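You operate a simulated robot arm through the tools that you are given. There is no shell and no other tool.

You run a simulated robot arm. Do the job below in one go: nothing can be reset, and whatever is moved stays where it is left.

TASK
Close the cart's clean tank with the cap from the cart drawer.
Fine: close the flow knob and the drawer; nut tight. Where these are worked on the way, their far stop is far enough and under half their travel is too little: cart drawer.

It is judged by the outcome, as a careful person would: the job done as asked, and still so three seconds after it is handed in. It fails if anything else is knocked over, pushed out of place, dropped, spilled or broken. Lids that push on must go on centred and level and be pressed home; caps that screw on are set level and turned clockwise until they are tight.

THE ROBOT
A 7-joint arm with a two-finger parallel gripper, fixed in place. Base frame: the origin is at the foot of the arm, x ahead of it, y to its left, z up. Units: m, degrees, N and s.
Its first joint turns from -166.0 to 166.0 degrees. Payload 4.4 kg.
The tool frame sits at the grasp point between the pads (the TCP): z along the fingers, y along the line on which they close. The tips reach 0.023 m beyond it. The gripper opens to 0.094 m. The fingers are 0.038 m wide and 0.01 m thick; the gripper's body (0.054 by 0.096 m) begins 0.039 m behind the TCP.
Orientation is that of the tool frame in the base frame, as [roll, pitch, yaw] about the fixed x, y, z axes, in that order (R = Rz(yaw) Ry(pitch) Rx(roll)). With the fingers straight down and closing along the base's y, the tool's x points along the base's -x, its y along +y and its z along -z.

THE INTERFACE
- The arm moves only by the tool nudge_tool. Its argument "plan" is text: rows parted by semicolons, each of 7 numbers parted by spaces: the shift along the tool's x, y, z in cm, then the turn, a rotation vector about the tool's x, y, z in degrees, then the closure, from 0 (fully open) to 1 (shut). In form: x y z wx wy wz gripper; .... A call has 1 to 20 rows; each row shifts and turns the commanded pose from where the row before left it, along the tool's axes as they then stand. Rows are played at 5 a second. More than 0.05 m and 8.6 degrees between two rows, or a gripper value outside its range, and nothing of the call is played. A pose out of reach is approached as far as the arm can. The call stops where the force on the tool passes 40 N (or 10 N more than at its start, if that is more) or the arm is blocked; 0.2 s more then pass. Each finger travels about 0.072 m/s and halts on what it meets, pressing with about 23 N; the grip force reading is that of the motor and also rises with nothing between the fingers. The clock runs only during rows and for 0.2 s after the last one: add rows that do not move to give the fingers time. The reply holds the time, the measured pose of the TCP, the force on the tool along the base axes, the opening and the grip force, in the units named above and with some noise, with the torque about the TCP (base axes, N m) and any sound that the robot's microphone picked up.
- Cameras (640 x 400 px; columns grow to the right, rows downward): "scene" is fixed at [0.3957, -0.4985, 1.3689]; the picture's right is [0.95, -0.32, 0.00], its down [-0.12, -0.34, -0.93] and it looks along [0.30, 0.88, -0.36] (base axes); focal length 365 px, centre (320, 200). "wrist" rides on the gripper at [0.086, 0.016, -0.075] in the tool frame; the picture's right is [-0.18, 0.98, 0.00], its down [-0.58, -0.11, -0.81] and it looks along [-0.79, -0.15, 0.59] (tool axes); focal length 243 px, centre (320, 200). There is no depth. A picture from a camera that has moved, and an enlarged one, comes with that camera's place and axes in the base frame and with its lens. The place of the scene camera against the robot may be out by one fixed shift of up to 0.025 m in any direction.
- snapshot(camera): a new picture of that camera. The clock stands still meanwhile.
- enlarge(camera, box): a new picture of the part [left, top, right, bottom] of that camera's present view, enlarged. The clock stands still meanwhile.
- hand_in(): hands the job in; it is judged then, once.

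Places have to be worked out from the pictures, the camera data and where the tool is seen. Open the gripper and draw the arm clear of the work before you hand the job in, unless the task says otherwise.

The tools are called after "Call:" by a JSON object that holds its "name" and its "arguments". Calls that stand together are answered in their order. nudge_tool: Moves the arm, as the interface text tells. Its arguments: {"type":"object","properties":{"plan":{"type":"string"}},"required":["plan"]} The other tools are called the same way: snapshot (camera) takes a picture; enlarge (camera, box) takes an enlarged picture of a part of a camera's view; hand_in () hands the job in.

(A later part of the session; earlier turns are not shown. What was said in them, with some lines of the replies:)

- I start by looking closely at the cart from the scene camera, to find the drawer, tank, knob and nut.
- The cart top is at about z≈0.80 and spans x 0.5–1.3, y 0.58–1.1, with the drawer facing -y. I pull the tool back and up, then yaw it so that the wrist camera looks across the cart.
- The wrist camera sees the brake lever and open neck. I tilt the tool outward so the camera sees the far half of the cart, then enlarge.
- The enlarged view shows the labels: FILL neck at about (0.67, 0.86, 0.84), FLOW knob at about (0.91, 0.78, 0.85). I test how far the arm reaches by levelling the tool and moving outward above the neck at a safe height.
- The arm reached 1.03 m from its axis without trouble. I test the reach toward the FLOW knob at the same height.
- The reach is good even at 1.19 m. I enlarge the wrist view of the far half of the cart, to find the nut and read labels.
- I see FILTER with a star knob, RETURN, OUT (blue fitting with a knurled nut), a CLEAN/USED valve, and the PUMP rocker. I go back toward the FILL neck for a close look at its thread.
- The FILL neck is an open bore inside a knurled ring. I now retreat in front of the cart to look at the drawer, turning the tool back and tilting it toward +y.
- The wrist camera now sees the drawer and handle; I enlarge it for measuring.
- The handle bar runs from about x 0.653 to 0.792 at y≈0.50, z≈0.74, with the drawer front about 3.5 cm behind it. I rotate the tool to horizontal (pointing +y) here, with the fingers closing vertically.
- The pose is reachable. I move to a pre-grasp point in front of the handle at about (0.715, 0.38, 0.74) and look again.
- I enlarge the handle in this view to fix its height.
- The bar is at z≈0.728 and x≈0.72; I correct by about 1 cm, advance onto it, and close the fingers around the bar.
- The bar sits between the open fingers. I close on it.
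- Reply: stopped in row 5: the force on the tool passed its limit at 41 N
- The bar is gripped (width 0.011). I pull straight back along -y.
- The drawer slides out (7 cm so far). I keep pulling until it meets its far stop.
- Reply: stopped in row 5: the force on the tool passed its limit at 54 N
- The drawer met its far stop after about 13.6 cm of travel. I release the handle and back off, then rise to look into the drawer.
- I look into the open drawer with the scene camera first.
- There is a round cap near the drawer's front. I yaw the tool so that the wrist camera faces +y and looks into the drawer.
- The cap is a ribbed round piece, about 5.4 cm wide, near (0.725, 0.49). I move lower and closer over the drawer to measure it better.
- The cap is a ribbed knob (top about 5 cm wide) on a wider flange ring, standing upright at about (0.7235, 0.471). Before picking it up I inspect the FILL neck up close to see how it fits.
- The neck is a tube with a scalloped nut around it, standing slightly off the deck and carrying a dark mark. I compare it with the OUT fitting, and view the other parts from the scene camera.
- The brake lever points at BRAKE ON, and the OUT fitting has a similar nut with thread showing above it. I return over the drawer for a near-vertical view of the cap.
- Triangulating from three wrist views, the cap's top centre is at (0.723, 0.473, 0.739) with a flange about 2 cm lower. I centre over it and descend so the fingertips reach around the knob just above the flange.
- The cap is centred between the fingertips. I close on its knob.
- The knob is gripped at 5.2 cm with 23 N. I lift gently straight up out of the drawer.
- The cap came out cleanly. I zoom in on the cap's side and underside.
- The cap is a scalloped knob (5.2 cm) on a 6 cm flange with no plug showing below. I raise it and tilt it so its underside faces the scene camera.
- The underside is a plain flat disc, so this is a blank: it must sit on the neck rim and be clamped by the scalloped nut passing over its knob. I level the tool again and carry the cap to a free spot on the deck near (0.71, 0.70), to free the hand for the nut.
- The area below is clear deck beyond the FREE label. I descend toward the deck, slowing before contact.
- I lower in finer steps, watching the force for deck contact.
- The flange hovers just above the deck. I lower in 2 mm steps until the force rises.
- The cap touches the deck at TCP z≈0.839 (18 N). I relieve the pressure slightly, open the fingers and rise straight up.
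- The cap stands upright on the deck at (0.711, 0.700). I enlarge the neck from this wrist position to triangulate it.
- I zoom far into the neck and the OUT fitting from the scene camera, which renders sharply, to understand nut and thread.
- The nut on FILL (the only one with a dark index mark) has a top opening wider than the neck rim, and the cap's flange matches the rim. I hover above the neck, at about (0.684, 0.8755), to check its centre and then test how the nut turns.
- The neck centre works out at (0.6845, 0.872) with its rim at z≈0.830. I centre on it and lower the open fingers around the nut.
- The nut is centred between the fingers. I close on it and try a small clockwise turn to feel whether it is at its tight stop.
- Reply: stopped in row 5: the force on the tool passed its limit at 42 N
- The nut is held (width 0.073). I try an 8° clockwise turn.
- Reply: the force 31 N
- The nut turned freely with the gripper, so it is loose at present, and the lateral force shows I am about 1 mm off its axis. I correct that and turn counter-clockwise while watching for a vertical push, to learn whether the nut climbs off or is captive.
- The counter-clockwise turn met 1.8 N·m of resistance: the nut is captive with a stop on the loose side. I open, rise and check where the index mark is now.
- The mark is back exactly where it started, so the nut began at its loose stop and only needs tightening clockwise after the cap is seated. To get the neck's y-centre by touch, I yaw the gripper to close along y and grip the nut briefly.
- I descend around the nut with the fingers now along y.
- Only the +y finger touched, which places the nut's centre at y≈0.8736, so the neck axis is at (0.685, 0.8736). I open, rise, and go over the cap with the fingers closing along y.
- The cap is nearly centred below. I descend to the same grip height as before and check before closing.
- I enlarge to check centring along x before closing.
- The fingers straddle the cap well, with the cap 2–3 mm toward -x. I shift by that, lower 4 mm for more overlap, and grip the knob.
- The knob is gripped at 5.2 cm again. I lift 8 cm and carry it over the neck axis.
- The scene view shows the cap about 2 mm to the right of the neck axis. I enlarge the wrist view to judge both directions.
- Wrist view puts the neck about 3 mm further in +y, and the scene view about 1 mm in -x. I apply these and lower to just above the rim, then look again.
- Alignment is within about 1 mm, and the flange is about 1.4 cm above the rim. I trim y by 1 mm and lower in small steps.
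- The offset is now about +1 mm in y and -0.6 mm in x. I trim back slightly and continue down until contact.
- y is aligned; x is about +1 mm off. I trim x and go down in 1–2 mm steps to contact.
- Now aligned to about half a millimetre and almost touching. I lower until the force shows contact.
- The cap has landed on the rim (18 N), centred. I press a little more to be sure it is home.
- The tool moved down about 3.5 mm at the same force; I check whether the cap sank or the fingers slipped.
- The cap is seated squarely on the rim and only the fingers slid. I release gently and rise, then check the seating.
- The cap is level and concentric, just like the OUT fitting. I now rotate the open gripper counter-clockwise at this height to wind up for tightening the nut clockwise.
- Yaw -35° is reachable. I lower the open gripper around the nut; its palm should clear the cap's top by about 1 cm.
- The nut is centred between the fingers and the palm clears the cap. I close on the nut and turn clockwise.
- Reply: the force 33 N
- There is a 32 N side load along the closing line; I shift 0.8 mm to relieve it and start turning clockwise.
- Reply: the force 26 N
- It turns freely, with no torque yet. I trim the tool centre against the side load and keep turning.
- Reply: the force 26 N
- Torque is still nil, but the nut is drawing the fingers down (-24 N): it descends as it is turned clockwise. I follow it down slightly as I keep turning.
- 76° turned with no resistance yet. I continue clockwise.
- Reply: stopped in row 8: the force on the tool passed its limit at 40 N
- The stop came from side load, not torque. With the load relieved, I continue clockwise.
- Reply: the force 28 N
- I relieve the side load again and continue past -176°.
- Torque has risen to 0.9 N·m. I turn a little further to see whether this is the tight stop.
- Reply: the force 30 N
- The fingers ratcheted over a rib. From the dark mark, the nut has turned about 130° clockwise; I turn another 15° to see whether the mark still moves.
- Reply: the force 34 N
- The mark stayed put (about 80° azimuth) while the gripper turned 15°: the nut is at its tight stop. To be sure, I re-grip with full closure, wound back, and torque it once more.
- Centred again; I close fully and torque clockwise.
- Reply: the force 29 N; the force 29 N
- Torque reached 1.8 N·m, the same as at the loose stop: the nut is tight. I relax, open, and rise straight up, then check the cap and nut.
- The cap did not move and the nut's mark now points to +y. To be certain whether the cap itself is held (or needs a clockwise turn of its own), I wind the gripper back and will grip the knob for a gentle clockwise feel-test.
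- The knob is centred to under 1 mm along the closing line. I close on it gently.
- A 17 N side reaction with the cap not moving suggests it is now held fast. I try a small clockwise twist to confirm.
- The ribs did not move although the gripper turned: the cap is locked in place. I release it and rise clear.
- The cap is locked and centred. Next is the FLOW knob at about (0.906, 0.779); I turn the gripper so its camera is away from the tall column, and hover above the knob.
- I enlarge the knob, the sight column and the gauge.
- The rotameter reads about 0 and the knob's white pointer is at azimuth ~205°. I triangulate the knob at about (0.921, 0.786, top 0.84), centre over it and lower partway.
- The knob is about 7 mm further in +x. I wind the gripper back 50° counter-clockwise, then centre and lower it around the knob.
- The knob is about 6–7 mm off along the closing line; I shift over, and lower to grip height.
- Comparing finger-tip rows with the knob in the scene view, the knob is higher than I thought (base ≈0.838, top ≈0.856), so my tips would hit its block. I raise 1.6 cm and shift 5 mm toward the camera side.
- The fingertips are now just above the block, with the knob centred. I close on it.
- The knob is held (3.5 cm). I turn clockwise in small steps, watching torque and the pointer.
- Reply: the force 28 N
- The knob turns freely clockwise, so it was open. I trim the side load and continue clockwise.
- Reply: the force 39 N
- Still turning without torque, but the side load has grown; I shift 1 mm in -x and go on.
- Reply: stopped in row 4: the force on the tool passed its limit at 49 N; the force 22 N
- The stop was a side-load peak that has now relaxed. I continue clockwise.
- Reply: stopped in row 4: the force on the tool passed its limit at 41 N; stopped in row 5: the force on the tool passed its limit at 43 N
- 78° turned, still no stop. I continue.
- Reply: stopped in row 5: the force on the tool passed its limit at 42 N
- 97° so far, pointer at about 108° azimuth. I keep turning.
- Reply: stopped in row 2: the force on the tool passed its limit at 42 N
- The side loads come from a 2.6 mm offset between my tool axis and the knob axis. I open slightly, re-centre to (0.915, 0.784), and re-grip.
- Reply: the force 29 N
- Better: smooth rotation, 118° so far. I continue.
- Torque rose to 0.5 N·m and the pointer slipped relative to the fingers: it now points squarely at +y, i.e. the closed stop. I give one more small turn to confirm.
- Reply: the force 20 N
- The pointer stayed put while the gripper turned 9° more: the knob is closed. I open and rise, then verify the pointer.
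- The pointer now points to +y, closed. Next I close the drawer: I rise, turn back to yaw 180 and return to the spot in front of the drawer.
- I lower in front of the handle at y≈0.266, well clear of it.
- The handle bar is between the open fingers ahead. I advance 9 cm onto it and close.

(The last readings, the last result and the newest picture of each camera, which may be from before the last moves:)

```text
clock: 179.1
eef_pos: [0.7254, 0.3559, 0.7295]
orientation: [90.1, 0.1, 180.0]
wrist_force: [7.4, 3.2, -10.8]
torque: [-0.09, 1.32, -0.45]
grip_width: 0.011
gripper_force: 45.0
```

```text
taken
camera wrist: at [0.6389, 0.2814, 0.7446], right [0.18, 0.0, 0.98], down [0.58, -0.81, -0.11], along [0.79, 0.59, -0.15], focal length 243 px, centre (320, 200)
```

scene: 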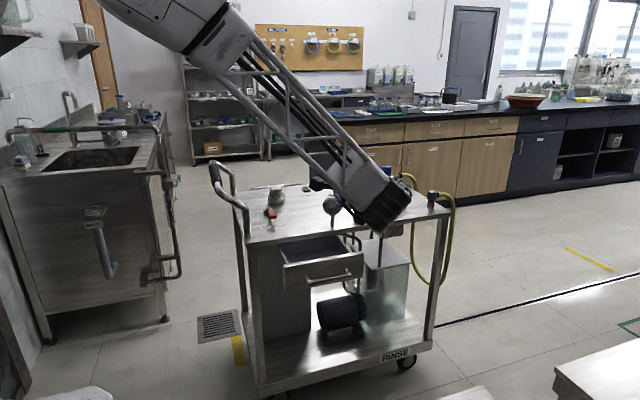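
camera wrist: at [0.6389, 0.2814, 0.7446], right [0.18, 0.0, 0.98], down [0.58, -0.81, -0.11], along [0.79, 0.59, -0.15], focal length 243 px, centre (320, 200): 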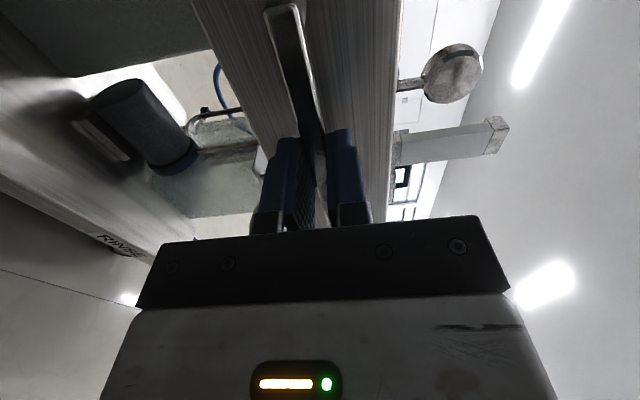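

The handle is gripped. I push it straight in along +y, easing off near the closed position.

Call:
{"name": "nudge_tool", "arguments": {"plan": "0 0 0.5 0 0 0 0.95; 0 0 1.5 0 0 0 0.95; 0 0 1.5 0 0 0 0.95; 0 0 1.5 0 0 0 0.95; 0 0 1.5 0 0 0 0.95; 0 0 1.5 0 0 0 0.95; 0 0 1.5 0 0 0 0.95; 0 0 1.5 0 0 0 0.95; 0 0 1 0 0 0 0.95; 0 0 0.8 0 0 0 0.95; 0 0 0.6 0 0 0 0.95; 0 0 0.4 0 0 0 0.95; 0 0 0 0 0 0 0.95"}}

Call:
{"name": "snapshot", "arguments": {"camera": "scene"}}

```text
clock: 180.0
eef_pos: [0.7243, 0.3937, 0.731]
orientation: [89.9, 0.1, -179.9]
wrist_force: [-2.7, -1.1, 6.6]
torque: [0.19, 1.58, 1.39]
grip_width: 0.0109
gripper_force: 44.8
stopped in row 4: the force on the tool passed its limit at 42 N (the readings are from after the stop); the commanded pose is now the measured one
```

```text
taken
```

scene: 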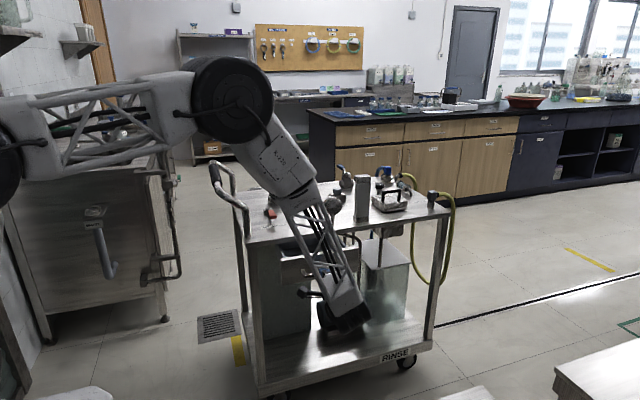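

The drawer moved 4 cm before a side-load stop. I continue pushing more slowly.

Call:
{"name": "nudge_tool", "arguments": {"plan": "0 0 0.6 0 0 0 0.95; 0 0 1 0 0 0 0.95; 0 0 1 0 0 0 0.95; 0 0 1 0 0 0 0.95; 0 0 1 0 0 0 0.95; 0 0 1 0 0 0 0.95; 0 0 1 0 0 0 0.95; 0 0 0 0 0 0 0.95"}}

```text
clock: 181.6
eef_pos: [0.7253, 0.4548, 0.7311]
orientation: [90.0, 0.3, -179.7]
wrist_force: [-5.1, -0.5, 8.5]
torque: [-0.05, 1.71, 1.54]
grip_width: 0.0105
gripper_force: 44.9
stopped in row 7: the force on the tool passed its limit at 44 N (the readings are from after the stop); the commanded pose is now the measured one
```

Call:
{"name": "nudge_tool", "arguments": {"plan": "0 0 0.6 0 0 0 0.95; 0 0 0.8 0 0 0 0.95; 0 0 0.8 0 0 0 0.95; 0 0 0.8 0 0 0 0.95; 0 0 0.5 0 0 0 0.95; 0 0 0.4 0 0 0 0.95; 0 0 0.3 0 0 0 0.95; 0 0 0 0 0 0 0.95"}}

Call:
{"name": "enlarge", "arguments": {"camera": "scene", "box": [240, 200, 400, 300]}}

```text
clock: 182.8
eef_pos: [0.7251, 0.4899, 0.7293]
orientation: [89.9, 0.2, -179.8]
wrist_force: [-4.0, -7.0, 8.7]
torque: [-0.15, 1.82, 0.22]
grip_width: 0.0111
gripper_force: 45.1
stopped in row 6: the force on the tool passed its limit at 47 N (the readings are from after the stop); the commanded pose is now the measured one
```

```text
4.00 times, centred on (320, 250) of scene
camera zoom: at [0.3957, -0.4985, 1.3689], right [0.95, -0.32, 0.0], down [-0.12, -0.34, -0.93], along [0.3, 0.88, -0.36], focal length 1461 px, centre (320, 0)
```

zoom: 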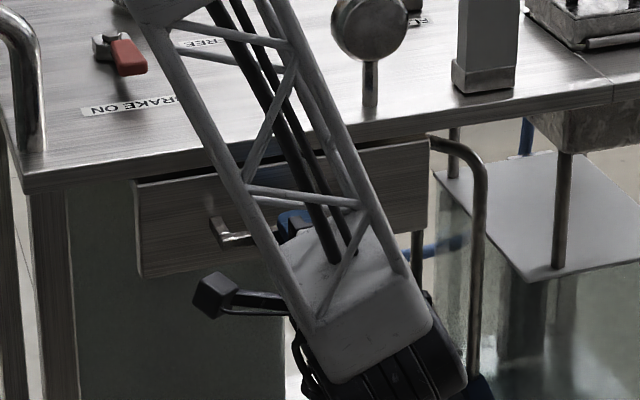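

y=0.490, within about 2 mm of the closed position. I push a little more to make sure it is fully home.

Call:
{"name": "nudge_tool", "arguments": {"plan": "0 0 0.2 0 0 0 0.95; 0 0 0.2 0 0 0 0.95; 0 0 0.2 0 0 0 0.95; 0 0 0 0 0 0 0.95"}}

```text
clock: 183.2
eef_pos: [0.7251, 0.4902, 0.7301]
orientation: [89.9, 0.2, -179.8]
wrist_force: [-0.6, -11.6, 8.3]
torque: [-0.2, 1.6, 0.04]
grip_width: 0.011
gripper_force: 44.7
stopped in row 2: the force on the tool passed its limit at 42 N (the readings are from after the stop); the commanded pose is now the measured one
```

The push is blocked firmly: the drawer is fully closed. I release the handle and back straight out, then rise.

Call:
{"name": "nudge_tool", "arguments": {"plan": "0 0 0 0 0 0 0.7; 0 0 0 0 0 0 0.3; 0 0 0 0 0 0 0; 0 0 0 0 0 0 0; 0 0 0 0 0 0 0; 0 0 -2 0 0 0 0; 0 0 -4 0 0 0 0; 0 0 -4 0 0 0 0; 0 0 -4 0 0 0 0; 0 0 -4 0 0 0 0; 0 0 -4 0 0 0 0; 0 4 0 0 0 0 0; 0 4 0 0 0 0 0; 0 4 0 0 0 0 0; 0 4 0 0 0 0 0; 0 4 0 0 0 0 0; 0 4 0 0 0 0 0; 0 4 0 0 0 0 0; 0 0 0 0 0 0 0"}}

Call:
{"name": "snapshot", "arguments": {"camera": "scene"}}

Call:
{"name": "enlarge", "arguments": {"camera": "scene", "box": [250, 220, 378, 300]}}

```text
clock: 187.2
eef_pos: [0.7253, 0.271, 1.0114]
orientation: [89.9, 0.3, -179.7]
wrist_force: [0.1, -0.1, -0.7]
torque: [-0.01, 0.04, 0.0]
grip_width: 0.0939
gripper_force: 0.0
```

```text
taken
```

scene: 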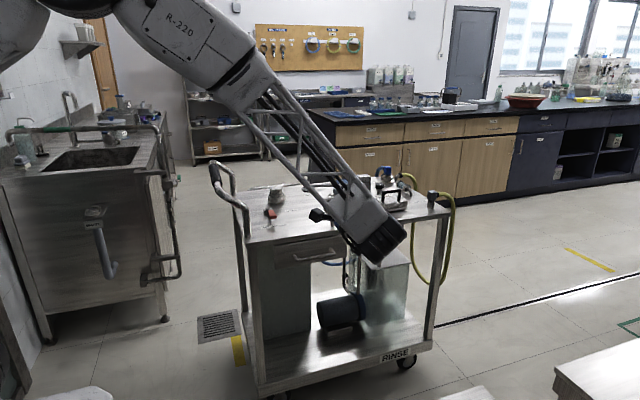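

```text
5.00 times, centred on (314, 260) of scene
camera zoom: at [0.3957, -0.4985, 1.3689], right [0.95, -0.32, 0.0], down [-0.12, -0.34, -0.93], along [0.3, 0.88, -0.36], focal length 1827 px, centre (350, -100)
```

zoom: 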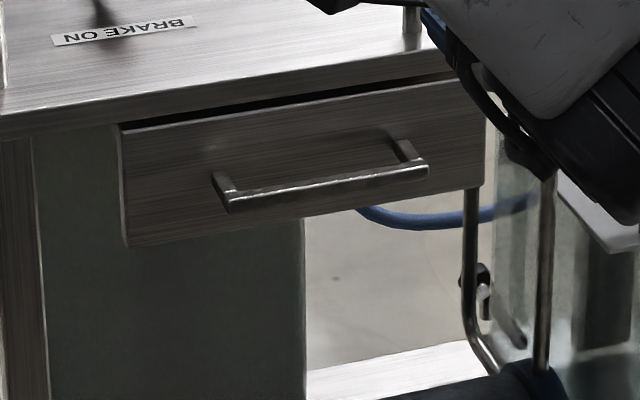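

The drawer looks exactly as at the start. I draw the arm clear, pointing the tool down away from the cart, and then check everything.

Call:
{"name": "nudge_tool", "arguments": {"plan": "4 0 -1 0 0 0 0; 4 0 -1 0 0 0 0; 4 0 -1 0 0 0 0; 4 0 -1 0 0 0 0; 4 0 -1 0 0 0 0; 0 2 0 8.2 0 0 0; 0 2 0 8.2 0 0 0; 0 0 0 8.2 0 0 0; 0 0 0 8.2 0 0 0; 0 0 0 8.2 0 0 0; 0 0 0 8.2 0 0 0; 0 0 0 8.2 0 0 0; 0 0 0 8.2 0 0 0; 0 0 0 8.2 0 0 0; 0 0 0 8.2 0 0 0; 0 0 0 8 0 0 0; 0 0 0 0 0 0 0; 0 0 0 0 0 0 0"}}

Call:
{"name": "snapshot", "arguments": {"camera": "scene"}}

Call:
{"name": "enlarge", "arguments": {"camera": "scene", "box": [200, 150, 360, 250]}}

Call:
{"name": "enlarge", "arguments": {"camera": "scene", "box": [310, 150, 470, 250]}}

Call:
{"name": "enlarge", "arguments": {"camera": "scene", "box": [260, 182, 296, 206]}}

```text
clock: 191.0
eef_pos: [0.526, 0.2211, 1.0485]
orientation: [179.9, 0.2, -179.7]
wrist_force: [-0.1, 0.1, 0.4]
torque: [0.03, 0.0, -0.01]
grip_width: 0.0941
gripper_force: 0.0
```

```text
taken
```

scene: 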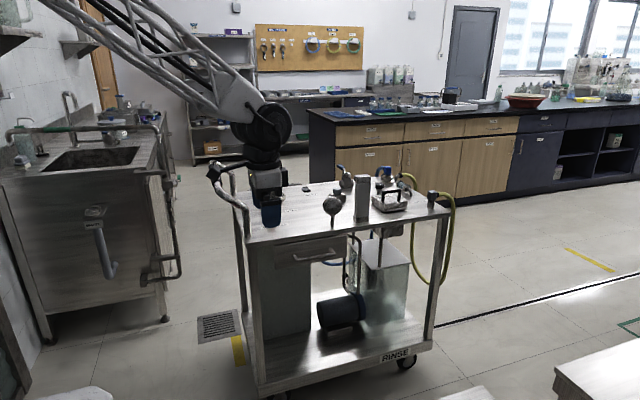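

```text
4.00 times, centred on (280, 200) of scene
camera zoom: at [0.3957, -0.4985, 1.3689], right [0.95, -0.32, 0.0], down [-0.12, -0.34, -0.93], along [0.3, 0.88, -0.36], focal length 1461 px, centre (480, 200)
```

zoom: 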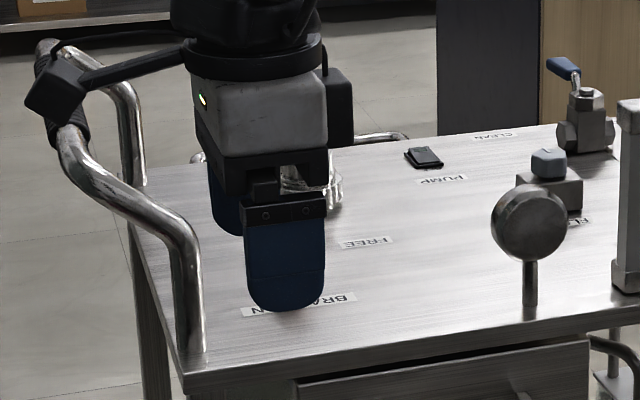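

```text
4.00 times, centred on (390, 200) of scene
camera zoom: at [0.3957, -0.4985, 1.3689], right [0.95, -0.32, 0.0], down [-0.12, -0.34, -0.93], along [0.3, 0.88, -0.36], focal length 1461 px, centre (40, 200)
```

zoom: 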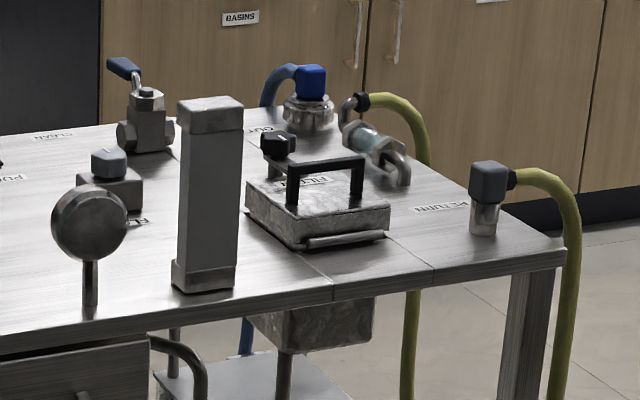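

```text
16.00 times, centred on (278, 194) of scene
camera zoom: at [0.3957, -0.4985, 1.3689], right [0.95, -0.32, 0.0], down [-0.12, -0.34, -0.93], along [0.3, 0.88, -0.36], focal length 5845 px, centre (992, 296)
```

zoom: 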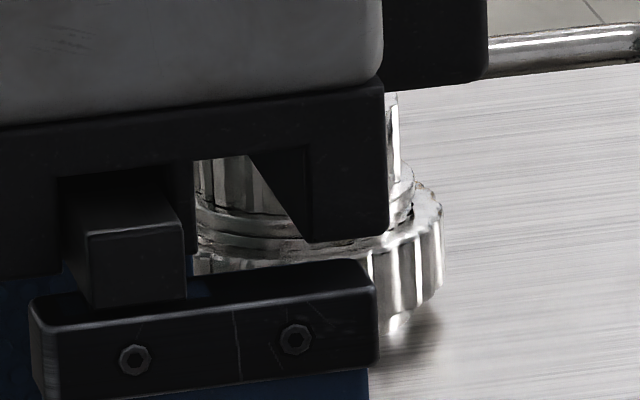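

All else on the deck looks untouched; the gripper just hides the neck. I move further aside to view the cap and nut one last time.

Call:
{"name": "nudge_tool", "arguments": {"plan": "4.5 0 -1 0 0 0 0; 4.5 0 -1 0 0 0 0; 4.5 0 -1 0 0 0 0; 2 0 -1 0 0 0 0; 0 0 0 0 0 0 0; 0 0 0 0 0 0 0"}}

Call:
{"name": "enlarge", "arguments": {"camera": "scene", "box": [200, 150, 360, 250]}}

Call:
{"name": "enlarge", "arguments": {"camera": "scene", "box": [260, 182, 296, 206]}}

```text
clock: 192.4
eef_pos: [0.3707, 0.2192, 1.0872]
orientation: [179.9, 0.2, -179.7]
wrist_force: [0.0, 0.3, -0.2]
torque: [-0.03, -0.03, -0.02]
grip_width: 0.0941
gripper_force: 0.1
```

```text
4.00 times, centred on (280, 200) of scene
camera zoom: at [0.3957, -0.4985, 1.3689], right [0.95, -0.32, 0.0], down [-0.12, -0.34, -0.93], along [0.3, 0.88, -0.36], focal length 1461 px, centre (480, 200)
```

zoom: 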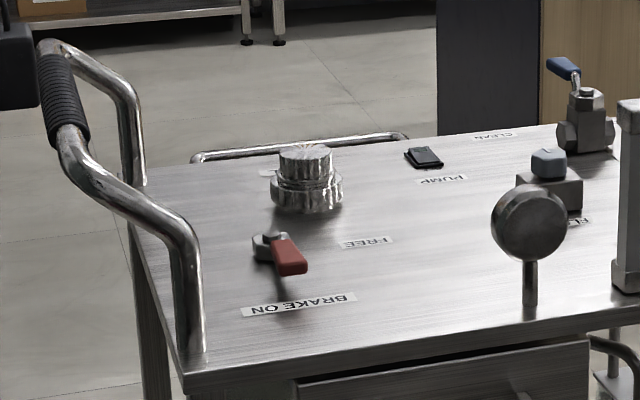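

```text
16.00 times, centred on (278, 194) of scene
camera zoom: at [0.3957, -0.4985, 1.3689], right [0.95, -0.32, 0.0], down [-0.12, -0.34, -0.93], along [0.3, 0.88, -0.36], focal length 5845 px, centre (992, 296)
```

zoom: 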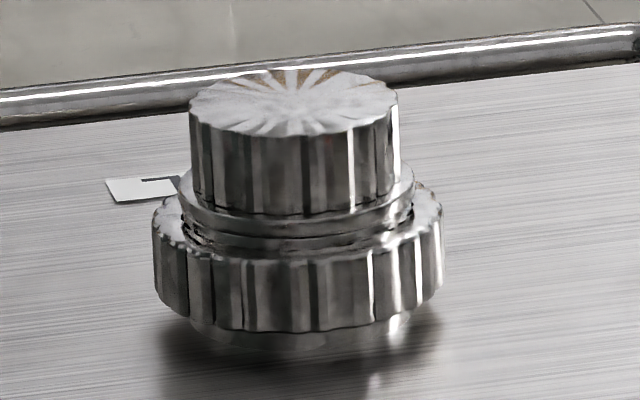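

The cap sits level and centred on the neck with the nut tight. The flow knob and the drawer are closed, the brake lever and all other parts are unchanged, and the arm is clear with the gripper open, so I hand in.

Call:
{"name": "hand_in", "arguments": {}}

```text
The job is handed in.
```

I closed the clean tank with the cap from the drawer and handed the job in; I don't have the verdict yet.

- **Cap:** It sits level and centred on the FILL neck. After I tightened the nut, it did not shift or turn when I tried it with the gripper.
- **Nut:** It turned about 130° clockwise, then held its position against about 1.8 N·m.
- **Flow knob:** I turned it clockwise to its stop, and the pointer now faces the back of the cart (+y). I took clockwise as closed because nothing on the knob marks it.
- **Drawer:** I opened it to its far stop to take out the cap, then pushed it fully shut. It looks the same as at the start.

The cap's underside is flat with no thread. I took the loose nut on the FILL neck as what holds it and as the nut you wanted tight.

In the last pictures the brake is still on and nothing else on the cart has moved. The arm is clear of the cart with the gripper open.
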